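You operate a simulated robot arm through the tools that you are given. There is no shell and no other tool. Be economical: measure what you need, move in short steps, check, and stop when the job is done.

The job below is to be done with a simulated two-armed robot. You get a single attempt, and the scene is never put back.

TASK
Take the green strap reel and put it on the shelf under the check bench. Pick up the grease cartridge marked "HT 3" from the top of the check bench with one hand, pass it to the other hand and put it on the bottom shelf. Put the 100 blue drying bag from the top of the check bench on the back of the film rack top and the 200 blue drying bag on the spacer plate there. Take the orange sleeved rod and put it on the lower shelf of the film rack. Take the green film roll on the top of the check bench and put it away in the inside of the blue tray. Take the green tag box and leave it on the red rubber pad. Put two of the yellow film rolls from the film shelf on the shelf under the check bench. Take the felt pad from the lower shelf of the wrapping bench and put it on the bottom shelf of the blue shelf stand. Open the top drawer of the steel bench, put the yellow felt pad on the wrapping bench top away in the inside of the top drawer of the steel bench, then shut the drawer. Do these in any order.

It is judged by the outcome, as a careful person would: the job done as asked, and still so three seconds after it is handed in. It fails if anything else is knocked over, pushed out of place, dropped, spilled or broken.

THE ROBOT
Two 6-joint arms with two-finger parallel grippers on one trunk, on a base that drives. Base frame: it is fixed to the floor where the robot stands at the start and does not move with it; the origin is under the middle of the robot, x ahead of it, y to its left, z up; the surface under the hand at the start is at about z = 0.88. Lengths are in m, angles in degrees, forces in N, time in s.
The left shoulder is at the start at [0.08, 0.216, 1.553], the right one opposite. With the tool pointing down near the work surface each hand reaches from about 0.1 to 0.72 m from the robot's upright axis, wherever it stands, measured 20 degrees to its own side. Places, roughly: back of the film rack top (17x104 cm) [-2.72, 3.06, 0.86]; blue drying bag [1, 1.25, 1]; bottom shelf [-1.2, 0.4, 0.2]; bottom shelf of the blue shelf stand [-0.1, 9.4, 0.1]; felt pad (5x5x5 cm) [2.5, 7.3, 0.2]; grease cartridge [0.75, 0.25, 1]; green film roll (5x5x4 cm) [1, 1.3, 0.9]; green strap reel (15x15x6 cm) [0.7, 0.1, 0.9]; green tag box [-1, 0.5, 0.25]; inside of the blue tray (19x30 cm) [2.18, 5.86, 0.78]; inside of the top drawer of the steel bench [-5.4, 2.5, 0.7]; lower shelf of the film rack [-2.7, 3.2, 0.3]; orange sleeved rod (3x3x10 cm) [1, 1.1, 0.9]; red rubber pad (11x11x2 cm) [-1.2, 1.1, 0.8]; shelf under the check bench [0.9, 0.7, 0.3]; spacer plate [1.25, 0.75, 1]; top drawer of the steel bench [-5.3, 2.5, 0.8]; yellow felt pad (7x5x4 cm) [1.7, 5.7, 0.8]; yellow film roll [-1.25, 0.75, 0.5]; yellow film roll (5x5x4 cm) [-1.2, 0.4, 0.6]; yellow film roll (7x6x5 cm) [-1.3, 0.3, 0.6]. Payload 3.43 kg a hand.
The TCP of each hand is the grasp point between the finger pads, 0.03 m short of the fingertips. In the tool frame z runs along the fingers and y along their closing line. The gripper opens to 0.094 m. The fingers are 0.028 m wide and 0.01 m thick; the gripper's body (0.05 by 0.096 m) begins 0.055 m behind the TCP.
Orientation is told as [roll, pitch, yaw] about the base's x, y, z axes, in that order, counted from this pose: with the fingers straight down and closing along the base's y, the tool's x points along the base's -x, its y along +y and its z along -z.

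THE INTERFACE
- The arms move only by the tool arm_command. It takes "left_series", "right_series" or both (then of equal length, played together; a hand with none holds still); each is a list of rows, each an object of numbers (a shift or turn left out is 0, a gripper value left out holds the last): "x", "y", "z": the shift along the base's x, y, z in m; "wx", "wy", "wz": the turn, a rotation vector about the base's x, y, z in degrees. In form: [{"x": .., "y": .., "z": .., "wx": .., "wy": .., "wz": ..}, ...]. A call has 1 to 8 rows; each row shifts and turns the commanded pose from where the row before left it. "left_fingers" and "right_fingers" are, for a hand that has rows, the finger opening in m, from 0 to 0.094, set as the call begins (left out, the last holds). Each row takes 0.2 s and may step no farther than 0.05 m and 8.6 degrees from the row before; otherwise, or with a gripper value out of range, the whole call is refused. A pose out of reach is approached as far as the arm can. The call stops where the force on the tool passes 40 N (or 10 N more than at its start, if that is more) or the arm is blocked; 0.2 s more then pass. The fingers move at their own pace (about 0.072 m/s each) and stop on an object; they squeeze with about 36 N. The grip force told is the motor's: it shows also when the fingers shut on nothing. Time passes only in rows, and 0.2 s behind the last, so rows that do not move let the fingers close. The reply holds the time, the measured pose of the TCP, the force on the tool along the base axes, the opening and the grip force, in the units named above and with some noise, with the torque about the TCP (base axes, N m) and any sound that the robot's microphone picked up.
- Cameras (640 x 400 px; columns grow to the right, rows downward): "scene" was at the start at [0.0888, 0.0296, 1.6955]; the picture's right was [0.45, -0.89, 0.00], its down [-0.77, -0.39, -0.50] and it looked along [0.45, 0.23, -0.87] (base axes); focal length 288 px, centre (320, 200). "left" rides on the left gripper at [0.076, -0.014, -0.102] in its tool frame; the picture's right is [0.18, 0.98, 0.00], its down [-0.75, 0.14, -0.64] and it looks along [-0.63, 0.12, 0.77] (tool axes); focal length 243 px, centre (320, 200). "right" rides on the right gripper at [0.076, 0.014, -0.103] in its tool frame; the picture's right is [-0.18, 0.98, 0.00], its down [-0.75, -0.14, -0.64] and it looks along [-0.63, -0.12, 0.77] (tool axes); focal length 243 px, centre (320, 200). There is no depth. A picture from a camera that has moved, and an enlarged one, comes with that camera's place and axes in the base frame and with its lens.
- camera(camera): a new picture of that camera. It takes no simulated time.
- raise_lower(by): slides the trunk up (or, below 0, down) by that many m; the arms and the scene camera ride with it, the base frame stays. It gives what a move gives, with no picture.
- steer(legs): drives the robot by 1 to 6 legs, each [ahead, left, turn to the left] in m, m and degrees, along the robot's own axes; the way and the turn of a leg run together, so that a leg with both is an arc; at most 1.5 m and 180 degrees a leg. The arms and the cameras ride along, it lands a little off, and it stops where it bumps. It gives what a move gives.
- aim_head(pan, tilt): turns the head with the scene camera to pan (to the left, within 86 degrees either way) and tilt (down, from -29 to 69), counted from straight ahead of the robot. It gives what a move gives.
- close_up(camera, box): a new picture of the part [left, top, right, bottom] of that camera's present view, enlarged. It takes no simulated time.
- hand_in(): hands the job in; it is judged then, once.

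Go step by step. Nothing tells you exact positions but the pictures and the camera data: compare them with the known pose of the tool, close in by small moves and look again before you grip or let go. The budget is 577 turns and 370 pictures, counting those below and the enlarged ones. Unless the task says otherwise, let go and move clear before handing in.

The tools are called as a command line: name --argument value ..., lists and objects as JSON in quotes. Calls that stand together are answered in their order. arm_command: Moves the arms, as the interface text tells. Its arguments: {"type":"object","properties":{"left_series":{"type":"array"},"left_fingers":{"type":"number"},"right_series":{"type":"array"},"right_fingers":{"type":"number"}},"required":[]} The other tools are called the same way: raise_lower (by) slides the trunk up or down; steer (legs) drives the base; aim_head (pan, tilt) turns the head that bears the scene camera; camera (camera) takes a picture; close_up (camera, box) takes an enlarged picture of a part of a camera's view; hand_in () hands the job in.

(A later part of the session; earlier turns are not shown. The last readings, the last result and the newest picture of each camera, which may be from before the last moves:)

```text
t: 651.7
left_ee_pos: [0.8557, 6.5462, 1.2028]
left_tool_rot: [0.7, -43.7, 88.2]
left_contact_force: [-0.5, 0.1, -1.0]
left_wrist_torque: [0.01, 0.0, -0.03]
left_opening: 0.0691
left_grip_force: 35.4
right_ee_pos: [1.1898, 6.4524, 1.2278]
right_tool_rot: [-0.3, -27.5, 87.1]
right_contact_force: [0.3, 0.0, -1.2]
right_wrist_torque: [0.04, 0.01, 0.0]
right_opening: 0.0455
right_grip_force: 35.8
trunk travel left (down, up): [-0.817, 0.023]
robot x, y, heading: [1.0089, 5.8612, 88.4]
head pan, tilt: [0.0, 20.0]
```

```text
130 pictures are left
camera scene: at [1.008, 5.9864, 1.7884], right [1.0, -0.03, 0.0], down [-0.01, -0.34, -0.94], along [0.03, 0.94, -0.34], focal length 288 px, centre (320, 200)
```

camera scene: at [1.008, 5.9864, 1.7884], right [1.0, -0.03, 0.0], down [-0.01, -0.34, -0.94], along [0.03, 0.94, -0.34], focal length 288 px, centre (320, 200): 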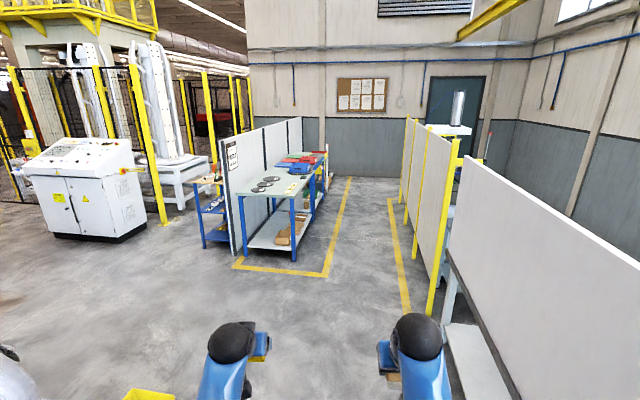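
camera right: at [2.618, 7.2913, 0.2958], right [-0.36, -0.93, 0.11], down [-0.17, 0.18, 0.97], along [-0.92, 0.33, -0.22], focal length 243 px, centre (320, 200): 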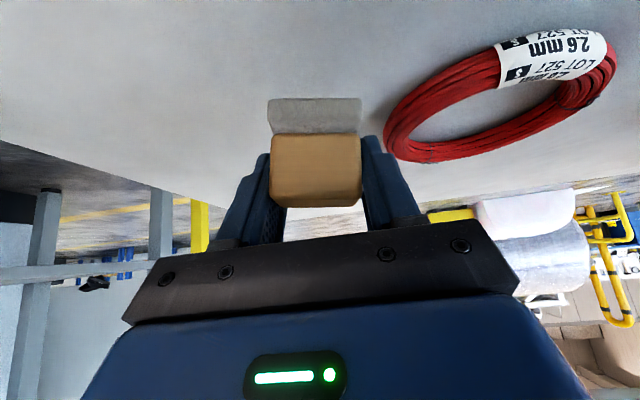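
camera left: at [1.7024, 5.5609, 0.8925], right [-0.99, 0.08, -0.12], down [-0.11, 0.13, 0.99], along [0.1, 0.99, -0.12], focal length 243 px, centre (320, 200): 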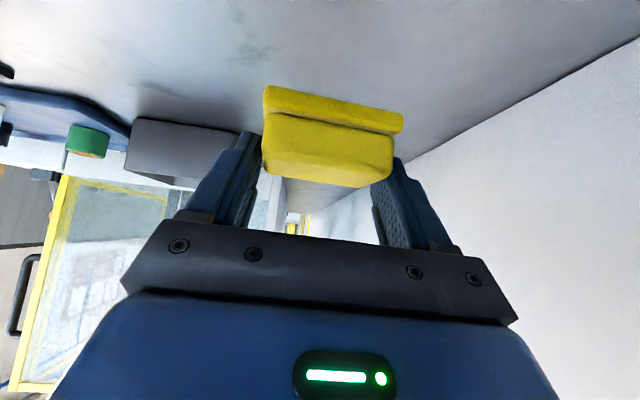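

The blue shelf stand is the small rack left of the partition. I'll drive north, then west in front of it.

steer --legs '[[1.4, 0, 0], [0.5, 0, 0], [0, 0, 90], [0.9, 0, 0]]'

aim_head --pan -75 --tilt 30

camera --camera "scene"

```text
t: 669.5
left_ee_pos: [-0.4973, 7.6407, 1.2033]
left_tool_rot: [0.7, -43.9, 178.7]
left_contact_force: [0.6, -0.3, -0.7]
left_wrist_torque: [-0.02, 0.01, 0.0]
left_opening: 0.0691
left_grip_force: 36.2
right_ee_pos: [-0.4035, 7.9752, 1.2289]
right_tool_rot: [-0.4, -27.7, 177.5]
right_contact_force: [-0.1, -0.4, 0.4]
right_wrist_torque: [0.02, -0.04, -0.03]
right_opening: 0.0458
right_grip_force: 35.9
trunk travel left (down, up): [-0.817, 0.023]
robot x, y, heading: [0.1856, 7.793, 178.5]
head pan, tilt: [0.0, 20.0]
```

```text
t: 671.0
left_ee_pos: [-0.4978, 7.6407, 1.2036]
left_tool_rot: [0.7, -43.7, 178.7]
left_contact_force: [0.0, 0.0, 0.5]
left_wrist_torque: [-0.03, 0.0, 0.01]
left_opening: 0.0691
left_grip_force: 36.3
right_ee_pos: [-0.4049, 7.9745, 1.2277]
right_tool_rot: [-0.4, -27.5, 177.6]
right_contact_force: [-0.2, 0.1, -0.1]
right_wrist_torque: [-0.02, 0.04, -0.04]
right_opening: 0.0458
right_grip_force: 36.1
trunk travel left (down, up): [-0.817, 0.023]
robot x, y, heading: [0.1812, 7.7933, 178.8]
head pan, tilt: [-75.0, 30.0]
```

```text
129 pictures are left
camera scene: at [0.1312, 7.8833, 1.7724], right [0.97, 0.24, 0.0], down [0.12, -0.49, -0.87], along [-0.21, 0.84, -0.5], focal length 288 px, centre (320, 200)
```

scene: 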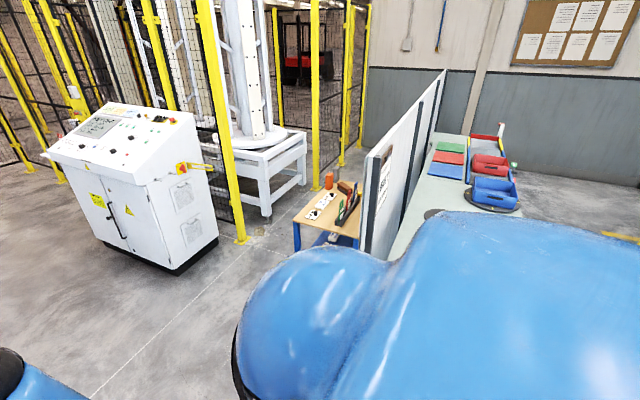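

steer --legs '[[0.55, 0, 0], [0, 0, -91]]'

aim_head --pan 0 --tilt 30

camera --camera "scene"

```text
t: 678.0
left_ee_pos: [-0.5018, 8.4946, 1.2034]
left_tool_rot: [0.5, -43.7, 87.3]
left_contact_force: [-0.4, -0.3, -0.7]
left_wrist_torque: [0.01, 0.01, 0.02]
left_opening: 0.0692
left_grip_force: 35.8
right_ee_pos: [-0.1688, 8.3935, 1.2286]
right_tool_rot: [-0.5, -27.6, 86.3]
right_contact_force: [-0.4, 0.3, -0.9]
right_wrist_torque: [0.03, -0.01, -0.01]
right_opening: 0.0455
right_grip_force: 36.2
trunk travel left (down, up): [-0.817, 0.023]
robot x, y, heading: [-0.3634, 7.8057, 87.6]
head pan, tilt: [-75.0, 30.0]
```

```text
t: 679.5
left_ee_pos: [-0.5012, 8.4945, 1.2027]
left_tool_rot: [0.6, -43.7, 87.4]
left_contact_force: [-0.2, 0.6, -0.5]
left_wrist_torque: [0.0, 0.0, -0.03]
left_opening: 0.0688
left_grip_force: 35.6
right_ee_pos: [-0.1681, 8.3937, 1.2288]
right_tool_rot: [-0.3, -27.6, 86.2]
right_contact_force: [-0.9, 0.4, 0.0]
right_wrist_torque: [-0.01, -0.02, -0.01]
right_opening: 0.0458
right_grip_force: 35.7
trunk travel left (down, up): [-0.817, 0.023]
robot x, y, heading: [-0.363, 7.8077, 87.2]
head pan, tilt: [0.0, 30.0]
```

```text
128 pictures are left
camera scene: at [-0.3588, 7.9284, 1.7724], right [1.0, -0.05, 0.0], down [-0.02, -0.5, -0.87], along [0.04, 0.86, -0.5], focal length 288 px, centre (320, 200)
```

scene: 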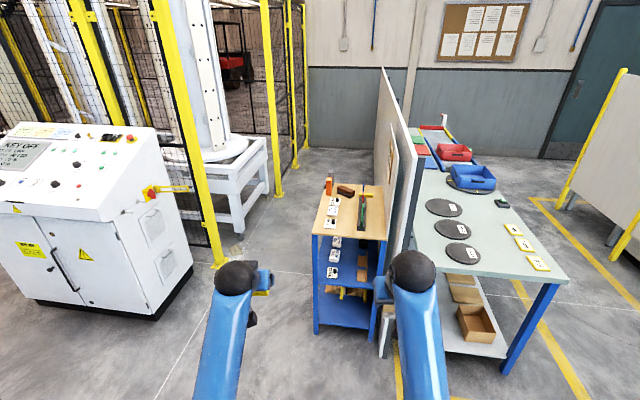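

The stand's south face is open with three levels; bottom shelf at about z=0.1, 0.38 m wide. I'll align square to it, lower the trunk, and look in.

steer --legs '[[0, 0, -9.7], [0.38, 0.19, 0]]'

arm_command --right_series '[{"wx": 5, "wy": -1.1}, {"wx": 5, "wy": -1.1}]'

raise_lower --by -0.4

raise_lower --by -0.3

aim_head --pan -10 --tilt 40

camera --camera "scene"

camera --camera "right"

```text
t: 682.7
left_ee_pos: [-0.4845, 8.9183, 1.2053]
left_tool_rot: [0.8, -43.8, 77.4]
left_contact_force: [-0.5, -1.1, 0.2]
left_wrist_torque: [0.0, -0.03, 0.01]
left_opening: 0.0691
left_grip_force: 36.0
right_ee_pos: [-0.1752, 8.7609, 1.2301]
right_tool_rot: [-0.3, -27.6, 76.1]
right_contact_force: [-0.2, -0.4, -1.1]
right_wrist_torque: [0.01, 0.02, 0.0]
right_opening: 0.0456
right_grip_force: 35.7
trunk travel left (down, up): [-0.817, 0.023]
robot x, y, heading: [-0.4654, 8.2221, 77.2]
head pan, tilt: [0.0, 30.0]
```

```text
t: 683.3
left_ee_pos: [-0.4844, 8.9179, 1.2051]
left_tool_rot: [0.6, -43.9, 77.5]
left_contact_force: [-0.4, 0.0, -0.1]
left_wrist_torque: [0.02, -0.02, 0.01]
left_opening: 0.0692
left_grip_force: 35.9
right_ee_pos: [-0.1753, 8.762, 1.2295]
right_tool_rot: [0.0, -38.0, 76.2]
right_contact_force: [-0.3, 0.1, -0.4]
right_wrist_torque: [-0.03, -0.01, -0.01]
right_opening: 0.0456
right_grip_force: 36.1
trunk travel left (down, up): [-0.817, 0.023]
robot x, y, heading: [-0.4637, 8.2206, 77.4]
head pan, tilt: [0.0, 30.0]
```

```text
t: 687.2
left_ee_pos: [-0.4845, 8.9207, 0.8032]
left_tool_rot: [0.7, -43.8, 77.3]
left_contact_force: [0.0, 0.2, -0.1]
left_wrist_torque: [0.01, -0.03, 0.03]
left_opening: 0.069
left_grip_force: 35.6
right_ee_pos: [-0.1751, 8.7635, 0.8284]
right_tool_rot: [-0.2, -37.7, 76.1]
right_contact_force: [-0.1, -0.5, -0.4]
right_wrist_torque: [0.04, -0.01, 0.02]
right_opening: 0.0455
right_grip_force: 36.2
trunk travel left (down, up): [-0.417, 0.423]
robot x, y, heading: [-0.4688, 8.2203, 77.6]
head pan, tilt: [0.0, 30.0]
```

```text
t: 690.2
left_ee_pos: [-0.4844, 8.9204, 0.5035]
left_tool_rot: [0.8, -43.6, 77.5]
left_contact_force: [-0.7, -0.4, -0.6]
left_wrist_torque: [0.02, -0.03, 0.01]
left_opening: 0.0689
left_grip_force: 35.9
right_ee_pos: [-0.1753, 8.7628, 0.5282]
right_tool_rot: [0.0, -37.8, 76.1]
right_contact_force: [-0.7, 0.1, -0.7]
right_wrist_torque: [0.0, 0.0, 0.0]
right_opening: 0.0454
right_grip_force: 36.4
trunk travel left (down, up): [-0.117, 0.723]
robot x, y, heading: [-0.4654, 8.2228, 77.5]
head pan, tilt: [0.0, 30.0]
```

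```text
t: 690.9
left_ee_pos: [-0.4845, 8.9209, 0.502]
left_tool_rot: [0.7, -43.7, 77.4]
left_contact_force: [0.7, 0.1, -0.4]
left_wrist_torque: [-0.01, 0.03, 0.01]
left_opening: 0.0692
left_grip_force: 35.6
right_ee_pos: [-0.1754, 8.7617, 0.5289]
right_tool_rot: [-0.2, -37.8, 76.1]
right_contact_force: [0.6, 0.0, -0.8]
right_wrist_torque: [-0.06, 0.0, -0.01]
right_opening: 0.0456
right_grip_force: 35.7
trunk travel left (down, up): [-0.117, 0.723]
robot x, y, heading: [-0.4672, 8.2206, 77.2]
head pan, tilt: [-10.0, 40.0]
```

```text
127 pictures are left
camera scene: at [-0.4284, 8.3284, 1.0571], right [0.92, -0.38, 0.0], down [-0.25, -0.59, -0.77], along [0.29, 0.71, -0.64], focal length 288 px, centre (320, 200)
```

scene: 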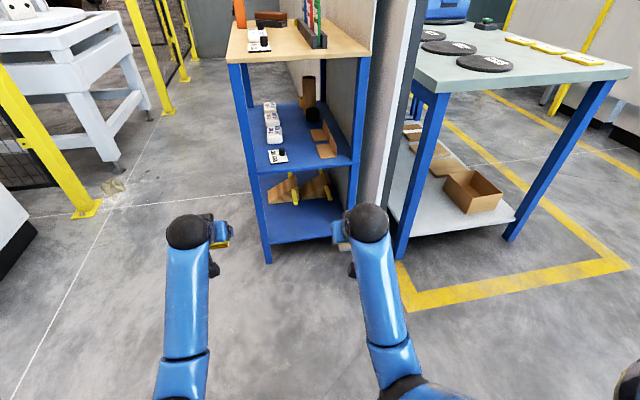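

```text
126 pictures are left
camera right: at [-0.2182, 8.6481, 0.5618], right [-0.92, 0.38, 0.11], down [0.18, 0.16, 0.97], along [0.35, 0.91, -0.22], focal length 243 px, centre (320, 200)
```

right: 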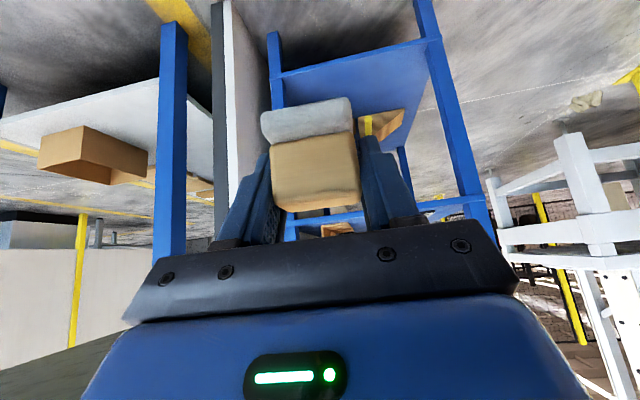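

Bottom shelf is z≈0.11 with about 0.2 m free at the front. I'll shift the left hand aside, lower, and drive in with the right.

arm_command --left_series '[{"x": -0.045, "y": 0.0}, {"x": -0.045, "y": 0.0}, {"x": -0.03}]' --right_series '[{"x": -0.03, "y": 0.007}, {"x": -0.03, "y": 0.007}, {}]'

raise_lower --by -0.1

arm_command --right_series '[{"z": -0.045}, {"z": -0.045}, {"z": -0.045}, {"z": -0.045}, {"z": -0.035}]'

steer --legs '[[0.3, 0, 0]]'

camera --camera "right"

camera --camera "scene"

```text
t: 691.7
left_ee_pos: [-0.6055, 8.9216, 0.5021]
left_tool_rot: [0.7, -43.7, 77.3]
left_contact_force: [-0.9, -0.8, -0.9]
left_wrist_torque: [0.02, -0.01, -0.03]
left_opening: 0.069
left_grip_force: 35.6
right_ee_pos: [-0.2346, 8.778, 0.5284]
right_tool_rot: [-0.1, -37.9, 76.2]
right_contact_force: [1.1, 0.1, -1.0]
right_wrist_torque: [0.01, 0.0, 0.03]
right_opening: 0.0455
right_grip_force: 35.5
trunk travel left (down, up): [-0.117, 0.723]
robot x, y, heading: [-0.467, 8.2196, 77.4]
head pan, tilt: [-10.0, 40.0]
```

```text
t: 693.0
left_ee_pos: [-0.6046, 8.9211, 0.4026]
left_tool_rot: [0.7, -43.7, 77.4]
left_contact_force: [-0.7, -0.4, -0.7]
left_wrist_torque: [-0.01, 0.02, 0.01]
left_opening: 0.0691
left_grip_force: 36.4
right_ee_pos: [-0.2343, 8.7789, 0.4287]
right_tool_rot: [-0.2, -38.0, 76.1]
right_contact_force: [-0.9, 0.2, -0.4]
right_wrist_torque: [0.03, 0.01, -0.02]
right_opening: 0.0456
right_grip_force: 35.9
trunk travel left (down, up): [-0.017, 0.823]
robot x, y, heading: [-0.4692, 8.2223, 77.2]
head pan, tilt: [-10.0, 40.0]
```

```text
t: 694.2
left_ee_pos: [-0.6039, 8.9214, 0.401]
left_tool_rot: [0.7, -43.7, 77.4]
left_contact_force: [0.8, -0.3, 0.0]
left_wrist_torque: [-0.01, 0.02, 0.0]
left_opening: 0.0689
left_grip_force: 35.8
right_ee_pos: [-0.2343, 8.7773, 0.2127]
right_tool_rot: [0.0, -37.9, 76.2]
right_contact_force: [0.3, 0.0, -0.7]
right_wrist_torque: [0.02, 0.01, 0.03]
right_opening: 0.0457
right_grip_force: 36.2
trunk travel left (down, up): [-0.017, 0.823]
robot x, y, heading: [-0.4653, 8.2191, 77.6]
head pan, tilt: [-10.0, 40.0]
```

```text
t: 696.3
left_ee_pos: [-0.5393, 9.2165, 0.4013]
left_tool_rot: [0.7, -43.7, 77.4]
left_contact_force: [0.1, -0.7, -0.2]
left_wrist_torque: [0.0, -0.01, -0.02]
left_opening: 0.0691
left_grip_force: 36.2
right_ee_pos: [-0.1692, 9.0724, 0.2128]
right_tool_rot: [-0.1, -37.8, 76.1]
right_contact_force: [-0.4, -0.3, -0.4]
right_wrist_torque: [-0.03, -0.03, -0.02]
right_opening: 0.0453
right_grip_force: 35.8
trunk travel left (down, up): [-0.017, 0.823]
robot x, y, heading: [-0.4003, 8.5162, 77.2]
head pan, tilt: [-10.0, 40.0]
```

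```text
125 pictures are left
camera right: at [-0.2121, 8.9578, 0.2464], right [-0.92, 0.38, 0.11], down [0.18, 0.16, 0.97], along [0.35, 0.91, -0.22], focal length 243 px, centre (320, 200)
```

right: 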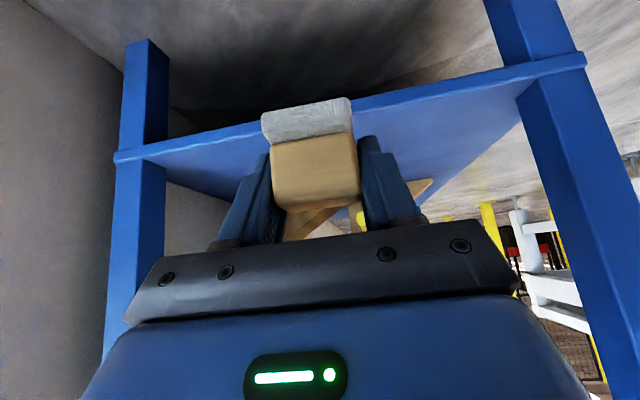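

```text
124 pictures are left
camera scene: at [-0.3625, 8.6241, 0.957], right [0.92, -0.38, 0.0], down [-0.25, -0.59, -0.77], along [0.29, 0.71, -0.64], focal length 288 px, centre (320, 200)
```

scene: 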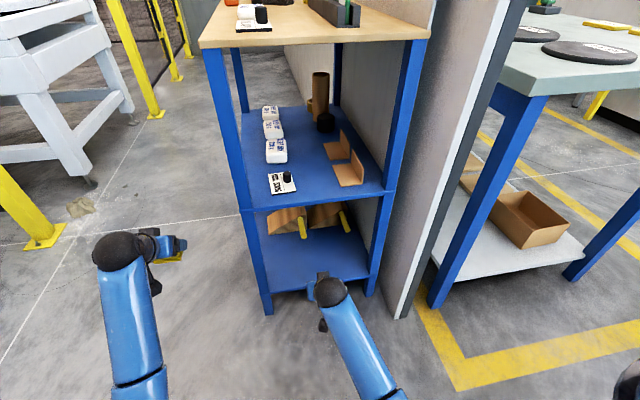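

arm_command --right_series '[{"x": 0.004, "y": 0.04}, {"x": 0.004, "y": 0.04}, {"x": 0.004, "y": 0.04}, {"x": 0.004, "y": 0.03}]'

camera --camera "right"

```text
t: 697.3
left_ee_pos: [-0.5388, 9.2179, 0.401]
left_tool_rot: [0.7, -43.7, 77.4]
left_contact_force: [0.0, -0.3, -0.2]
left_wrist_torque: [0.04, -0.03, -0.03]
left_opening: 0.0692
left_grip_force: 36.0
right_ee_pos: [-0.1526, 9.2231, 0.2114]
right_tool_rot: [-0.1, -37.9, 76.0]
right_contact_force: [-0.4, -0.6, -0.1]
right_wrist_torque: [0.02, 0.0, 0.01]
right_opening: 0.0454
right_grip_force: 36.6
trunk travel left (down, up): [-0.017, 0.823]
robot x, y, heading: [-0.4019, 8.5122, 77.3]
head pan, tilt: [-10.0, 40.0]
```

```text
123 pictures are left
camera right: at [-0.1963, 9.1089, 0.2455], right [-0.92, 0.38, 0.11], down [0.18, 0.16, 0.97], along [0.35, 0.91, -0.22], focal length 243 px, centre (320, 200)
```

right: 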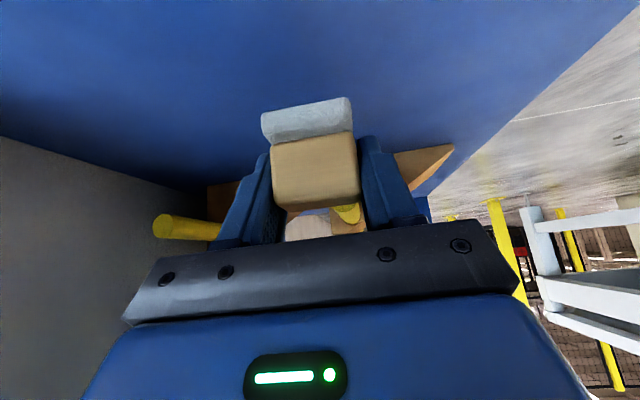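

arm_command --right_series '[{"z": -0.025}, {"z": -0.02}, {"z": -0.012}]'

arm_command --right_series '[{"z": -0.005}, {"z": -0.005}, {"z": -0.004}]'

```text
t: 698.1
left_ee_pos: [-0.5384, 9.2164, 0.4015]
left_tool_rot: [0.5, -43.7, 77.4]
left_contact_force: [0.2, -0.1, -0.1]
left_wrist_torque: [0.0, 0.02, -0.01]
left_opening: 0.0694
left_grip_force: 35.8
right_ee_pos: [-0.1531, 9.2317, 0.1717]
right_tool_rot: [0.2, -39.5, 76.0]
right_contact_force: [1.0, 1.4, 15.1]
right_wrist_torque: [-0.34, 0.05, 0.0]
right_opening: 0.0455
right_grip_force: 35.9
trunk travel left (down, up): [-0.017, 0.823]
robot x, y, heading: [-0.4034, 8.5144, 77.6]
head pan, tilt: [-10.0, 40.0]
stopped in row 3 (right hand): the force on the tool passed its limit at 58 N (the readings are from after the stop); the commanded pose is now the measured one
```

```text
t: 698.5
left_ee_pos: [-0.539, 9.2147, 0.4026]
left_tool_rot: [0.6, -43.7, 77.4]
left_contact_force: [0.3, -0.3, 0.2]
left_wrist_torque: [-0.04, 0.0, 0.0]
left_opening: 0.0694
left_grip_force: 35.9
right_ee_pos: [-0.1527, 9.2357, 0.1727]
right_tool_rot: [0.2, -40.0, 76.1]
right_contact_force: [0.9, 0.7, 14.6]
right_wrist_torque: [-0.38, 0.0, -0.04]
right_opening: 0.0454
right_grip_force: 36.3
trunk travel left (down, up): [-0.017, 0.823]
robot x, y, heading: [-0.4028, 8.5118, 77.2]
head pan, tilt: [-10.0, 40.0]
stopped in row 2 (right hand): the force on the tool passed its limit at 46 N (the readings are from after the stop); the commanded pose is now the measured one
```

camera --camera "right"

close_up --camera "scene" --box '[220, 160, 420, 330]'

```text
122 pictures are left
camera right: at [-0.1955, 9.1187, 0.201], right [-0.92, 0.37, 0.12], down [0.18, 0.13, 0.98], along [0.35, 0.92, -0.18], focal length 243 px, centre (320, 200)
```

right: 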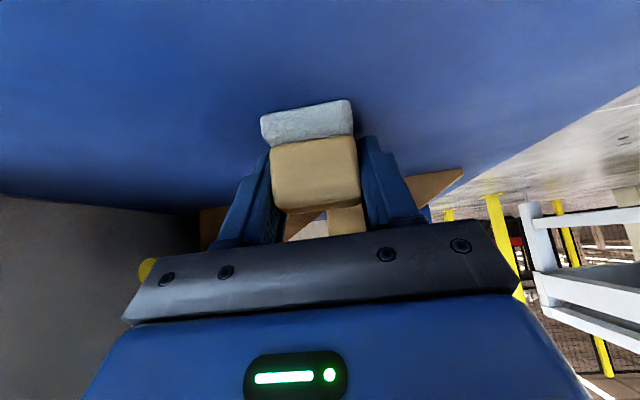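

```text
2.35 times, centred on (320, 245) of scene
camera zoom: at [-0.3631, 8.6216, 0.957], right [0.92, -0.39, 0.0], down [-0.25, -0.59, -0.77], along [0.3, 0.71, -0.64], focal length 677 px, centre (320, 94)
```

zoom: 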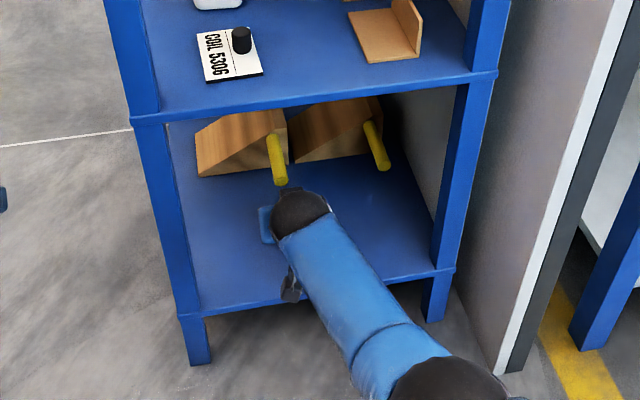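

The pad rests on the shelf (z≈0.14). Release and withdraw.

arm_command --right_fingers 0.07 --right_series '[{"z": 0.003}, {}, {}]'

arm_command --right_series '[{"x": -0.006, "y": -0.025, "z": 0.02}, {"x": -0.008, "y": -0.035, "z": 0.025}, {"x": -0.008, "y": -0.035, "z": 0.02}, {"x": -0.009, "y": -0.04}]'

camera --camera "right"

```text
t: 699.3
left_ee_pos: [-0.5391, 9.2161, 0.4027]
left_tool_rot: [0.7, -43.7, 77.4]
left_contact_force: [-0.4, -0.6, -1.0]
left_wrist_torque: [0.0, 0.01, -0.01]
left_opening: 0.069
left_grip_force: 35.6
right_ee_pos: [-0.1531, 9.234, 0.1717]
right_tool_rot: [0.2, -39.6, 76.2]
right_contact_force: [-10.6, 2.7, 13.2]
right_wrist_torque: [0.05, -0.15, 0.11]
right_opening: 0.0636
right_grip_force: 0.0
trunk travel left (down, up): [-0.017, 0.823]
robot x, y, heading: [-0.3997, 8.5162, 77.5]
head pan, tilt: [-10.0, 40.0]
```

```text
t: 700.3
left_ee_pos: [-0.5405, 9.2164, 0.4022]
left_tool_rot: [0.7, -43.5, 77.4]
left_contact_force: [0.1, 0.3, 0.0]
left_wrist_torque: [-0.03, -0.04, 0.02]
left_opening: 0.0693
left_grip_force: 36.3
right_ee_pos: [-0.1845, 9.0965, 0.2357]
right_tool_rot: [0.2, -39.3, 76.1]
right_contact_force: [-0.2, -0.2, 0.0]
right_wrist_torque: [0.0, 0.0, 0.02]
right_opening: 0.0698
right_grip_force: 0.0
trunk travel left (down, up): [-0.017, 0.823]
robot x, y, heading: [-0.4016, 8.5125, 77.3]
head pan, tilt: [-10.0, 40.0]
```

```text
120 pictures are left
camera right: at [-0.2269, 8.9806, 0.2656], right [-0.92, 0.37, 0.12], down [0.18, 0.13, 0.97], along [0.35, 0.92, -0.19], focal length 243 px, centre (320, 200)
```

right: 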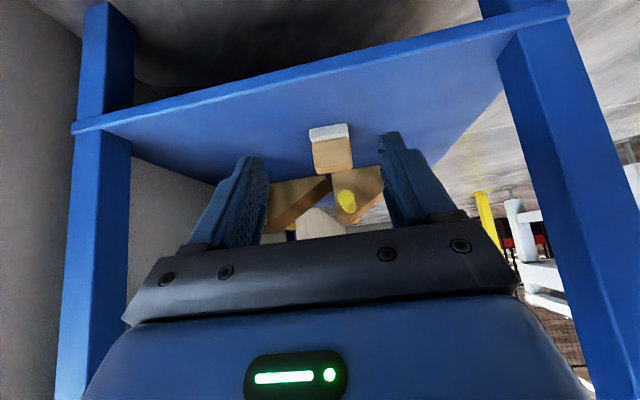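

The felt pad sits on the stand's bottom shelf. Now the long way to the steel bench with the yellow pad in the left hand.

steer --legs '[[-0.5, 0, 0]]'

camera --camera "scene"

raise_lower --by 0.4

raise_lower --by 0.35

steer --legs '[[0, 0, -77.5], [1.45, 0, 0], [0, 0, -90], [1.4, 0, 0], [1.4, 0, 0], [0.85, 0, 0]]'

aim_head --pan 0 --tilt 25

camera --camera "scene"

```text
t: 703.3
left_ee_pos: [-0.6466, 8.7273, 0.4022]
left_tool_rot: [0.7, -43.6, 77.3]
left_contact_force: [-0.8, -0.5, -1.0]
left_wrist_torque: [0.01, 0.02, 0.04]
left_opening: 0.0691
left_grip_force: 36.3
right_ee_pos: [-0.2934, 8.6087, 0.2359]
right_tool_rot: [0.2, -39.5, 76.0]
right_contact_force: [0.0, 0.3, 0.1]
right_wrist_torque: [0.01, 0.02, 0.01]
right_opening: 0.07
right_grip_force: 0.0
trunk travel left (down, up): [-0.017, 0.823]
robot x, y, heading: [-0.512, 8.0299, 77.2]
head pan, tilt: [-10.0, 40.0]
```

```text
119 pictures are left
camera scene: at [-0.4725, 8.1336, 0.9571], right [0.92, -0.39, 0.0], down [-0.25, -0.59, -0.77], along [0.3, 0.71, -0.64], focal length 288 px, centre (320, 200)
```

scene: 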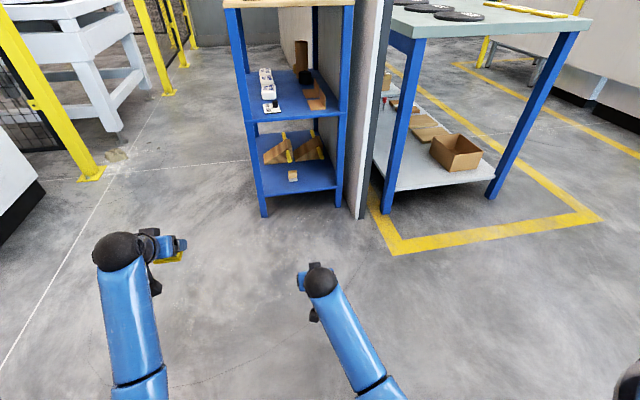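

```text
t: 707.1
left_ee_pos: [-0.6478, 8.7274, 0.8025]
left_tool_rot: [0.8, -43.6, 77.2]
left_contact_force: [0.8, 0.1, -1.2]
left_wrist_torque: [-0.03, 0.02, 0.0]
left_opening: 0.0692
left_grip_force: 35.8
right_ee_pos: [-0.2931, 8.6078, 0.6353]
right_tool_rot: [0.2, -39.3, 75.9]
right_contact_force: [-0.3, 0.3, 0.5]
right_wrist_torque: [-0.01, 0.02, 0.02]
right_opening: 0.0699
right_grip_force: 0.3
trunk travel left (down, up): [-0.417, 0.423]
robot x, y, heading: [-0.5127, 8.0279, 77.4]
head pan, tilt: [-10.0, 40.0]
```

```text
t: 710.5
left_ee_pos: [-0.6473, 8.7277, 1.1502]
left_tool_rot: [0.7, -43.6, 77.3]
left_contact_force: [-0.2, -0.4, 0.0]
left_wrist_torque: [0.02, 0.01, 0.0]
left_opening: 0.0692
left_grip_force: 36.0
right_ee_pos: [-0.2924, 8.6079, 0.9852]
right_tool_rot: [0.3, -39.4, 75.9]
right_contact_force: [0.8, 0.0, 0.0]
right_wrist_torque: [0.01, -0.01, 0.0]
right_opening: 0.0699
right_grip_force: 0.0
trunk travel left (down, up): [-0.767, 0.073]
robot x, y, heading: [-0.5106, 8.0232, 77.5]
head pan, tilt: [-10.0, 40.0]
```

```text
t: 742.2
left_ee_pos: [1.1952, 3.7054, 1.1518]
left_tool_rot: [0.7, -43.7, -90.5]
left_contact_force: [-0.2, -1.0, 0.1]
left_wrist_torque: [-0.05, 0.03, -0.01]
left_opening: 0.0694
left_grip_force: 36.1
right_ee_pos: [0.8236, 3.7473, 0.9846]
right_tool_rot: [0.2, -39.5, -91.8]
right_contact_force: [-0.6, -0.8, -0.3]
right_wrist_torque: [-0.01, -0.03, 0.03]
right_opening: 0.07
right_grip_force: 0.1
trunk travel left (down, up): [-0.767, 0.073]
robot x, y, heading: [0.9097, 4.3589, -90.3]
head pan, tilt: [-10.0, 40.0]
```

```text
t: 743.0
left_ee_pos: [1.1954, 3.7045, 1.1508]
left_tool_rot: [0.7, -43.5, -90.4]
left_contact_force: [-0.1, -0.3, -0.1]
left_wrist_torque: [-0.01, 0.05, 0.01]
left_opening: 0.0693
left_grip_force: 36.0
right_ee_pos: [0.8239, 3.746, 0.9852]
right_tool_rot: [0.2, -39.3, -91.8]
right_contact_force: [-0.4, -0.2, -0.3]
right_wrist_torque: [-0.01, 0.01, 0.0]
right_opening: 0.0701
right_grip_force: 0.0
trunk travel left (down, up): [-0.767, 0.073]
robot x, y, heading: [0.9139, 4.3595, -90.4]
head pan, tilt: [0.0, 25.0]
```

```text
118 pictures are left
camera scene: at [0.9106, 4.2372, 1.7303], right [-1.0, 0.01, 0.0], down [0.0, 0.42, -0.91], along [-0.01, -0.91, -0.42], focal length 288 px, centre (320, 200)
```

scene: 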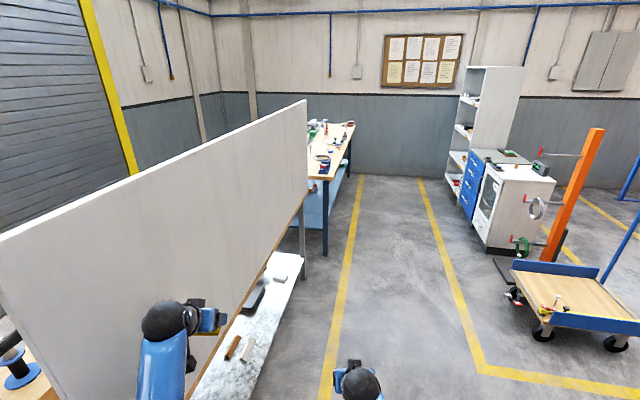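

The left hand is near a white panel; I'll back up 25 cm before turning west.

steer --legs '[[-0.25, 0, 0], [0, 0, -90], [1.4, 0, 0], [1.3, 0, 0]]'

camera --camera "scene"

```text
t: 760.4
left_ee_pos: [-2.3374, 4.3514, 1.1523]
left_tool_rot: [0.6, -43.7, 179.6]
left_contact_force: [-0.2, -0.7, -0.5]
left_wrist_torque: [0.01, 0.0, -0.01]
left_opening: 0.0689
left_grip_force: 35.7
right_ee_pos: [-2.2897, 4.7223, 0.9829]
right_tool_rot: [0.1, -38.4, 178.2]
right_contact_force: [13.5, 1.0, 12.1]
right_wrist_torque: [0.13, -0.01, -0.25]
right_opening: 0.0763
right_grip_force: 5.7
trunk travel left (down, up): [-0.767, 0.073]
robot x, y, heading: [-1.686, 4.6353, 179.2]
head pan, tilt: [0.0, 25.0]
stopped in leg 4: the force on the tool passed its limit at 132 N (the readings are from after the stop); the commanded pose is now the measured one
```

```text
117 pictures are left
camera scene: at [-1.8032, 4.6333, 1.7308], right [0.01, 1.0, 0.0], down [0.42, 0.0, -0.91], along [-0.91, 0.01, -0.42], focal length 288 px, centre (320, 200)
```

scene: 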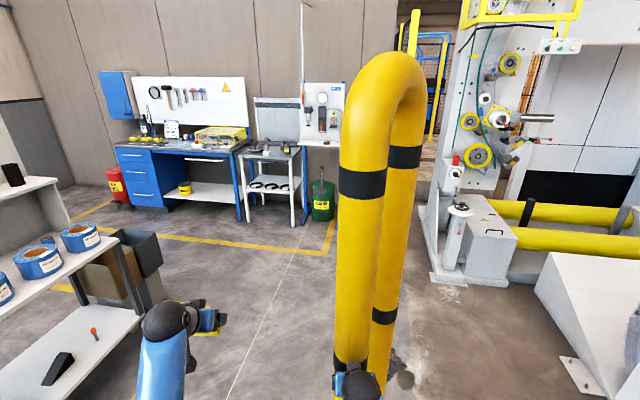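

The right hand brushed the fixed yellow bollard (I was further north than before). I'll back off, shift left and continue west.

steer --legs '[[-0.3, 0, 0], [0, 0.42, 0], [1.4, 0, 0], [1.1, 0, 0]]'

aim_head --pan 20 --tilt 25

camera --camera "scene"

```text
t: 776.5
left_ee_pos: [-4.5519, 3.9765, 1.1514]
left_tool_rot: [0.6, -43.6, 178.8]
left_contact_force: [0.3, -0.6, -0.8]
left_wrist_torque: [-0.01, -0.03, -0.01]
left_opening: 0.0689
left_grip_force: 36.3
right_ee_pos: [-4.4984, 4.3475, 0.9804]
right_tool_rot: [-0.1, -38.3, 177.5]
right_contact_force: [-0.4, 0.7, -0.1]
right_wrist_torque: [0.02, 0.02, -0.03]
right_opening: 0.07
right_grip_force: 0.0
trunk travel left (down, up): [-0.767, 0.073]
robot x, y, heading: [-3.8917, 4.2487, 178.8]
head pan, tilt: [0.0, 25.0]
```

```text
t: 777.3
left_ee_pos: [-4.5524, 3.9768, 1.1502]
left_tool_rot: [0.6, -43.7, 178.8]
left_contact_force: [-1.1, 0.3, -0.7]
left_wrist_torque: [-0.03, 0.02, -0.01]
left_opening: 0.0689
left_grip_force: 35.8
right_ee_pos: [-4.5001, 4.3477, 0.9797]
right_tool_rot: [-0.1, -38.2, 177.4]
right_contact_force: [1.2, 0.0, 0.6]
right_wrist_torque: [0.0, 0.04, 0.01]
right_opening: 0.07
right_grip_force: 0.1
trunk travel left (down, up): [-0.767, 0.073]
robot x, y, heading: [-3.8947, 4.2458, 178.6]
head pan, tilt: [20.0, 25.0]
```

```text
116 pictures are left
camera scene: at [-4.0121, 4.2206, 1.7303], right [-0.32, 0.95, 0.0], down [0.4, 0.14, -0.91], along [-0.86, -0.29, -0.42], focal length 288 px, centre (320, 200)
```

scene: 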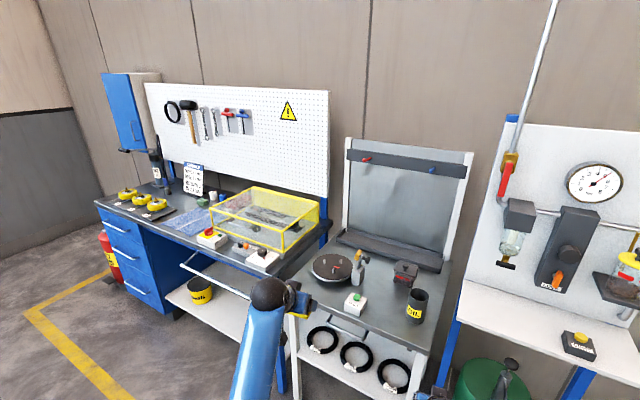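

The steel bench with its three blue drawers is at the left. I'll turn, drive down the passage, and face the drawers.

steer --legs '[[0, 0, 79], [0, -0.2, 0], [1.3, 0, 0]]'

aim_head --pan -50 --tilt 30

camera --camera "scene"

```text
t: 788.4
left_ee_pos: [-4.2044, 2.3299, 1.1507]
left_tool_rot: [0.6, -43.6, -101.7]
left_contact_force: [0.1, 1.1, 0.2]
left_wrist_torque: [-0.01, 0.02, -0.04]
left_opening: 0.0692
left_grip_force: 36.0
right_ee_pos: [-4.5602, 2.4504, 0.9799]
right_tool_rot: [0.0, -38.2, -103.0]
right_contact_force: [0.0, 0.9, -0.3]
right_wrist_torque: [0.0, -0.01, -0.03]
right_opening: 0.0699
right_grip_force: 0.0
trunk travel left (down, up): [-0.767, 0.073]
robot x, y, heading: [-4.3504, 3.0295, -101.7]
head pan, tilt: [20.0, 25.0]
```

```text
t: 789.9
left_ee_pos: [-4.2047, 2.3311, 1.1515]
left_tool_rot: [0.6, -43.7, -101.7]
left_contact_force: [-0.4, -0.2, 0.6]
left_wrist_torque: [0.0, 0.0, 0.01]
left_opening: 0.069
left_grip_force: 36.4
right_ee_pos: [-4.5605, 2.4488, 0.9789]
right_tool_rot: [-0.1, -38.1, -103.0]
right_contact_force: [-0.1, 0.0, -0.8]
right_wrist_torque: [0.01, 0.04, -0.04]
right_opening: 0.0701
right_grip_force: 0.0
trunk travel left (down, up): [-0.767, 0.073]
robot x, y, heading: [-4.351, 3.0272, -101.7]
head pan, tilt: [-50.0, 30.0]
```

```text
115 pictures are left
camera scene: at [-4.4401, 2.9546, 1.7224], right [-0.47, 0.88, 0.0], down [0.44, 0.24, -0.87], along [-0.76, -0.41, -0.5], focal length 288 px, centre (320, 200)
```

scene: 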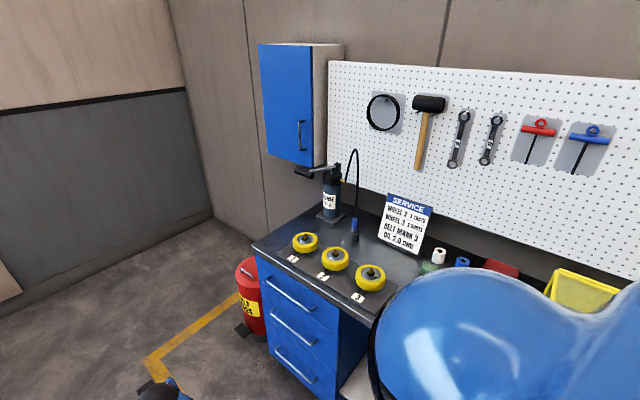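

steer --legs '[[0.5, 0.3, 0], [0, 0, -90.5]]'

aim_head --pan 0 --tilt 35

camera --camera "scene"

```text
t: 797.0
left_ee_pos: [-4.8647, 2.3454, 1.1503]
left_tool_rot: [0.6, -43.6, 167.1]
left_contact_force: [-0.5, 0.3, 0.2]
left_wrist_torque: [0.0, 0.0, 0.01]
left_opening: 0.0692
left_grip_force: 36.3
right_ee_pos: [-4.7384, 2.6971, 0.98]
right_tool_rot: [0.0, -38.2, 165.8]
right_contact_force: [-1.1, 0.4, -0.2]
right_wrist_torque: [0.0, -0.01, -0.05]
right_opening: 0.0699
right_grip_force: 0.0
trunk travel left (down, up): [-0.767, 0.073]
robot x, y, heading: [-4.1625, 2.4814, 167.0]
head pan, tilt: [-50.0, 30.0]
```

```text
t: 798.2
left_ee_pos: [-4.8638, 2.3449, 1.1515]
left_tool_rot: [0.5, -43.5, 167.1]
left_contact_force: [0.2, 0.1, 0.1]
left_wrist_torque: [-0.04, 0.01, -0.02]
left_opening: 0.0692
left_grip_force: 36.7
right_ee_pos: [-4.7364, 2.6983, 0.9795]
right_tool_rot: [0.0, -38.2, 165.8]
right_contact_force: [-0.5, 0.4, -0.5]
right_wrist_torque: [-0.02, 0.01, -0.03]
right_opening: 0.0701
right_grip_force: 0.1
trunk travel left (down, up): [-0.767, 0.073]
robot x, y, heading: [-4.1648, 2.4784, 166.8]
head pan, tilt: [0.0, 35.0]
```

```text
114 pictures are left
camera scene: at [-4.2798, 2.5049, 1.7146], right [0.23, 0.97, 0.0], down [0.56, -0.13, -0.82], along [-0.8, 0.18, -0.57], focal length 288 px, centre (320, 200)
```

scene: 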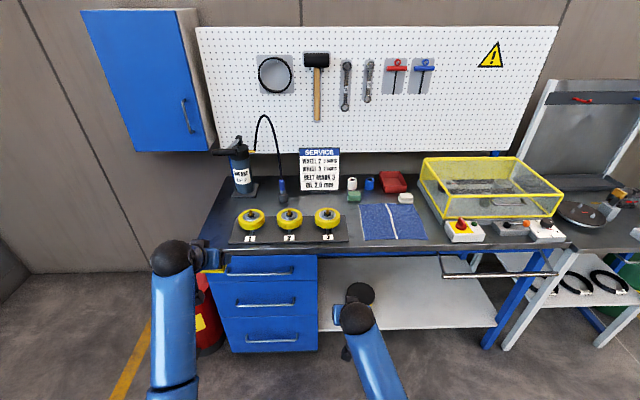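

Handle of the top drawer: about (-5.10, 2.46, 0.81). I'll shift left, lower a bit, and turn the right gripper horizontal with vertical closing to grab the bar.

steer --legs '[[0, 0.35, 0.7]]'

raise_lower --by -0.15

arm_command --right_series '[{"wx": 1.85, "wy": 7.98}, {"wx": 1.85, "wy": 7.98}, {"wx": 1.85, "wy": 7.98}, {"wx": 1.85, "wy": 7.98}, {"wx": 1.85, "wy": 7.98}, {"wx": 1.6, "wy": 6.9}]'

arm_command --right_series '[{"wx": -8.2, "wy": 1.9}, {"wx": -8.2, "wy": 1.9}, {"wx": -8.2, "wy": 1.9}, {"wx": -8.2, "wy": 1.9}, {"wx": -8.2, "wy": 1.9}]'

camera --camera "right"

```text
t: 800.5
left_ee_pos: [-4.9364, 2.0009, 1.1523]
left_tool_rot: [0.8, -43.5, 167.8]
left_contact_force: [-0.5, 0.0, -0.2]
left_wrist_torque: [-0.05, 0.01, 0.01]
left_opening: 0.069
left_grip_force: 36.4
right_ee_pos: [-4.8155, 2.3545, 0.9796]
right_tool_rot: [0.1, -38.1, 166.5]
right_contact_force: [-0.5, 1.1, 0.1]
right_wrist_torque: [0.02, 0.0, 0.02]
right_opening: 0.0699
right_grip_force: 0.2
trunk travel left (down, up): [-0.767, 0.073]
robot x, y, heading: [-4.24, 2.1401, 167.9]
head pan, tilt: [0.0, 35.0]
```

```text
t: 802.2
left_ee_pos: [-4.9367, 1.9975, 1.002]
left_tool_rot: [0.7, -43.6, 168.0]
left_contact_force: [0.2, 0.3, -0.3]
left_wrist_torque: [0.02, 0.04, 0.0]
left_opening: 0.0692
left_grip_force: 36.3
right_ee_pos: [-4.8159, 2.3529, 0.8304]
right_tool_rot: [0.0, -38.2, 166.6]
right_contact_force: [-0.1, 0.0, 0.2]
right_wrist_torque: [0.0, 0.04, -0.04]
right_opening: 0.0702
right_grip_force: 0.0
trunk travel left (down, up): [-0.617, 0.223]
robot x, y, heading: [-4.2372, 2.1425, 167.8]
head pan, tilt: [0.0, 35.0]
```

```text
t: 803.6
left_ee_pos: [-4.939, 1.9977, 1.0]
left_tool_rot: [0.6, -43.6, 167.9]
left_contact_force: [-0.8, -0.6, 0.0]
left_wrist_torque: [-0.02, 0.01, 0.04]
left_opening: 0.0692
left_grip_force: 35.8
right_ee_pos: [-4.8158, 2.3522, 0.8291]
right_tool_rot: [3.2, -86.1, 163.5]
right_contact_force: [0.6, -0.3, 0.0]
right_wrist_torque: [0.0, -0.01, 0.04]
right_opening: 0.07
right_grip_force: 0.1
trunk travel left (down, up): [-0.617, 0.223]
robot x, y, heading: [-4.238, 2.1401, 167.7]
head pan, tilt: [0.0, 35.0]
```

```text
t: 804.8
left_ee_pos: [-4.9369, 1.9973, 1.0016]
left_tool_rot: [0.6, -43.6, 167.9]
left_contact_force: [-1.0, 1.1, 0.4]
left_wrist_torque: [0.01, -0.01, -0.03]
left_opening: 0.0692
left_grip_force: 35.7
right_ee_pos: [-4.8149, 2.3531, 0.8299]
right_tool_rot: [85.6, -47.5, 82.4]
right_contact_force: [0.2, -0.3, 0.3]
right_wrist_torque: [0.0, -0.02, -0.01]
right_opening: 0.0702
right_grip_force: 0.2
trunk travel left (down, up): [-0.617, 0.223]
robot x, y, heading: [-4.2387, 2.1456, 168.1]
head pan, tilt: [0.0, 35.0]
```

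```text
113 pictures are left
camera right: at [-4.7235, 2.273, 0.7878], right [-0.15, -0.58, 0.8], down [0.72, 0.49, 0.49], along [-0.68, 0.65, 0.35], focal length 243 px, centre (320, 200)
```

right: 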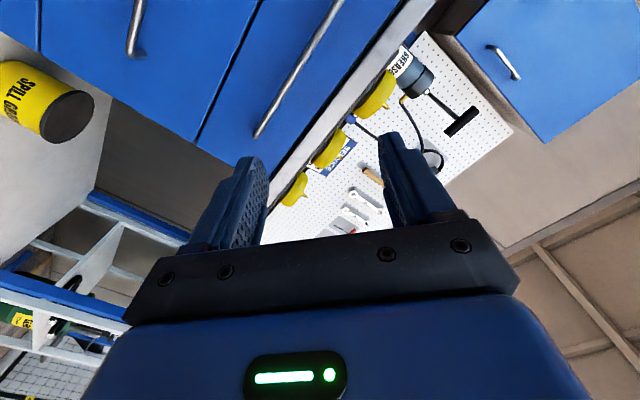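

arm_command --right_series '[{"wx": -8.2, "wy": 1.8}, {"wx": -8.2, "wy": 1.8}, {"wx": -8.2, "wy": 1.8}, {"wx": -8.2, "wy": 1.8}, {"wx": -8.2, "wy": 1.8}, {"wx": -6.5, "wy": 1.4}]'

camera --camera "right"

camera --camera "scene"

```text
t: 806.2
left_ee_pos: [-4.9366, 1.9982, 1.0026]
left_tool_rot: [0.6, -43.6, 167.9]
left_contact_force: [-0.2, 0.0, -0.6]
left_wrist_torque: [0.01, 0.0, 0.01]
left_opening: 0.0692
left_grip_force: 35.9
right_ee_pos: [-4.8112, 2.3516, 0.8891]
right_tool_rot: [88.8, 1.1, 80.9]
right_contact_force: [0.4, -0.3, 0.4]
right_wrist_torque: [0.0, 0.0, -0.02]
right_opening: 0.07
right_grip_force: 0.0
right hand out of reach, approached as far as the arm can: row 3, 4, 5, 6
trunk travel left (down, up): [-0.617, 0.223]
robot x, y, heading: [-4.2374, 2.1423, 168.0]
head pan, tilt: [0.0, 35.0]
```

```text
112 pictures are left
camera right: at [-4.7214, 2.2621, 0.9056], right [0.01, 0.2, 0.98], down [0.75, 0.64, -0.14], along [-0.66, 0.74, -0.15], focal length 243 px, centre (320, 200)
```

right: 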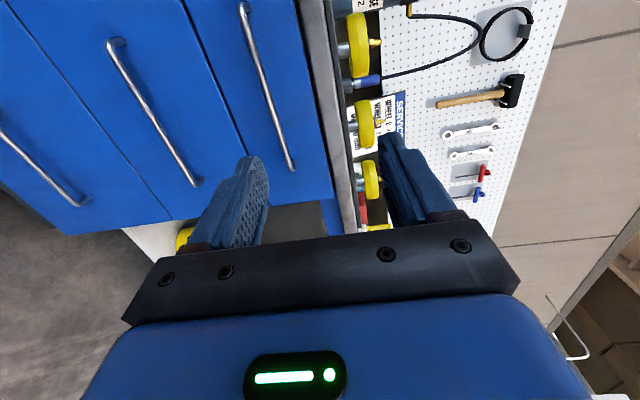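

```text
111 pictures are left
camera scene: at [-4.3548, 2.1664, 1.5646], right [0.21, 0.98, 0.0], down [0.56, -0.12, -0.82], along [-0.8, 0.17, -0.57], focal length 288 px, centre (320, 200)
```

scene: 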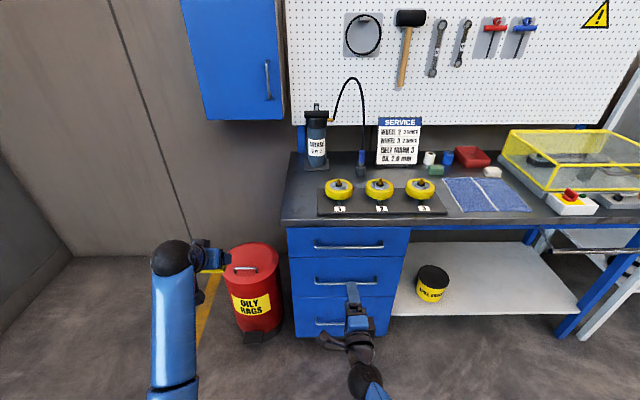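

The gripper is now horizontal with vertical closing. Handle bar: z≈0.793, centre (-5.105, 2.435). I'll pull the left hand back, lower the trunk 9.5 cm, and approach.

arm_command --left_series '[{"x": 0.04, "y": -0.009}, {"x": 0.04, "y": -0.009}, {"x": 0.04, "y": -0.009}, {"x": 0.03, "y": -0.006}]' --right_series '[{"y": 0.012, "x": 0.003}, {"y": 0.012, "x": 0.003}, {}, {}]'

raise_lower --by -0.095

steer --legs '[[0.15, 0, 0]]'

camera --camera "right"

camera --camera "scene"

```text
t: 807.2
left_ee_pos: [-4.7863, 1.9654, 1.0006]
left_tool_rot: [0.7, -43.5, 167.9]
left_contact_force: [-0.4, 0.7, -0.5]
left_wrist_torque: [0.0, -0.01, 0.02]
left_opening: 0.0689
left_grip_force: 35.8
right_ee_pos: [-4.8041, 2.376, 0.8893]
right_tool_rot: [89.4, 0.9, 80.9]
right_contact_force: [-0.5, 0.8, 0.2]
right_wrist_torque: [0.04, -0.02, 0.05]
right_opening: 0.07
right_grip_force: 0.0
trunk travel left (down, up): [-0.617, 0.223]
robot x, y, heading: [-4.2408, 2.1406, 168.0]
head pan, tilt: [0.0, 35.0]
```

```text
t: 808.5
left_ee_pos: [-4.7869, 1.9649, 0.907]
left_tool_rot: [0.5, -43.6, 168.0]
left_contact_force: [0.0, 0.6, 0.0]
left_wrist_torque: [-0.02, 0.03, 0.02]
left_opening: 0.0691
left_grip_force: 35.9
right_ee_pos: [-4.8047, 2.3759, 0.7941]
right_tool_rot: [89.2, 1.0, 80.9]
right_contact_force: [0.2, 0.2, -0.1]
right_wrist_torque: [0.01, 0.01, -0.01]
right_opening: 0.0699
right_grip_force: 0.1
trunk travel left (down, up): [-0.522, 0.318]
robot x, y, heading: [-4.2369, 2.1396, 167.8]
head pan, tilt: [0.0, 35.0]
```

```text
t: 809.9
left_ee_pos: [-4.9327, 1.9966, 0.9069]
left_tool_rot: [0.6, -43.7, 167.9]
left_contact_force: [-1.0, 0.0, -0.1]
left_wrist_torque: [-0.01, -0.03, -0.05]
left_opening: 0.0691
left_grip_force: 36.2
right_ee_pos: [-4.9516, 2.408, 0.7951]
right_tool_rot: [89.3, 1.1, 80.9]
right_contact_force: [0.1, 0.3, 0.2]
right_wrist_torque: [0.01, 0.03, -0.02]
right_opening: 0.07
right_grip_force: 0.1
trunk travel left (down, up): [-0.522, 0.318]
robot x, y, heading: [-4.3885, 2.1693, 167.9]
head pan, tilt: [0.0, 35.0]
```

```text
110 pictures are left
camera right: at [-4.8614, 2.3174, 0.8105], right [0.02, 0.2, 0.98], down [0.75, 0.64, -0.15], along [-0.66, 0.74, -0.14], focal length 243 px, centre (320, 200)
```

right: 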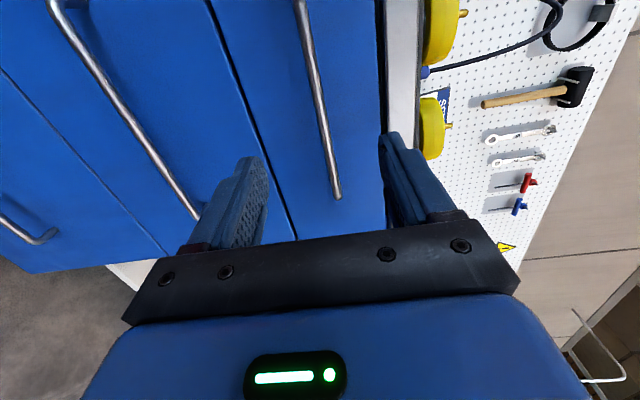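

```text
109 pictures are left
camera scene: at [-4.5002, 2.1977, 1.4698], right [0.21, 0.98, 0.0], down [0.56, -0.12, -0.82], along [-0.8, 0.17, -0.57], focal length 288 px, centre (320, 200)
```

scene: 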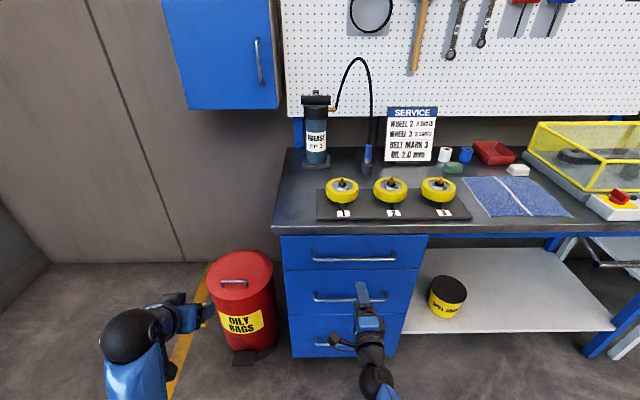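

arm_command --right_series '[{"x": -0.04, "y": 0.0065, "z": -0.001}, {"x": -0.04, "y": 0.0065, "z": -0.001}, {"x": -0.035, "y": 0.0055, "z": -0.001}]'

camera --camera "right"

```text
t: 810.7
left_ee_pos: [-4.934, 1.9962, 0.9051]
left_tool_rot: [0.7, -43.5, 167.9]
left_contact_force: [-0.2, 0.2, 0.1]
left_wrist_torque: [-0.02, 0.0, 0.01]
left_opening: 0.0692
left_grip_force: 36.6
right_ee_pos: [-5.0619, 2.4295, 0.8059]
right_tool_rot: [88.7, 1.0, 81.0]
right_contact_force: [0.1, 0.3, -0.1]
right_wrist_torque: [-0.02, 0.01, 0.01]
right_opening: 0.07
right_grip_force: 0.1
right hand out of reach, approached as far as the arm can: row 2, 3
trunk travel left (down, up): [-0.522, 0.318]
robot x, y, heading: [-4.3835, 2.1741, 167.9]
head pan, tilt: [0.0, 35.0]
```

```text
108 pictures are left
camera right: at [-4.9728, 2.3385, 0.8241], right [0.01, 0.2, 0.98], down [0.76, 0.64, -0.14], along [-0.66, 0.74, -0.15], focal length 243 px, centre (320, 200)
```

right: 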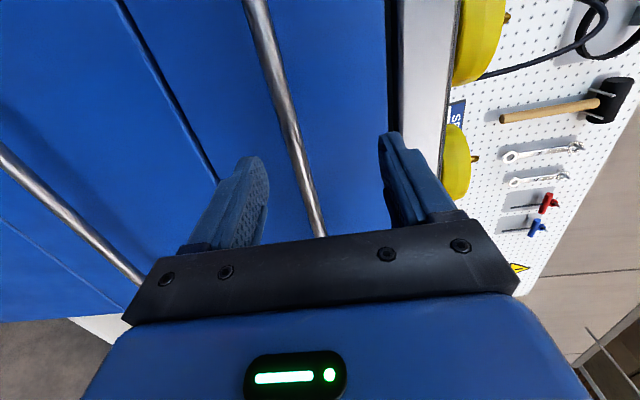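

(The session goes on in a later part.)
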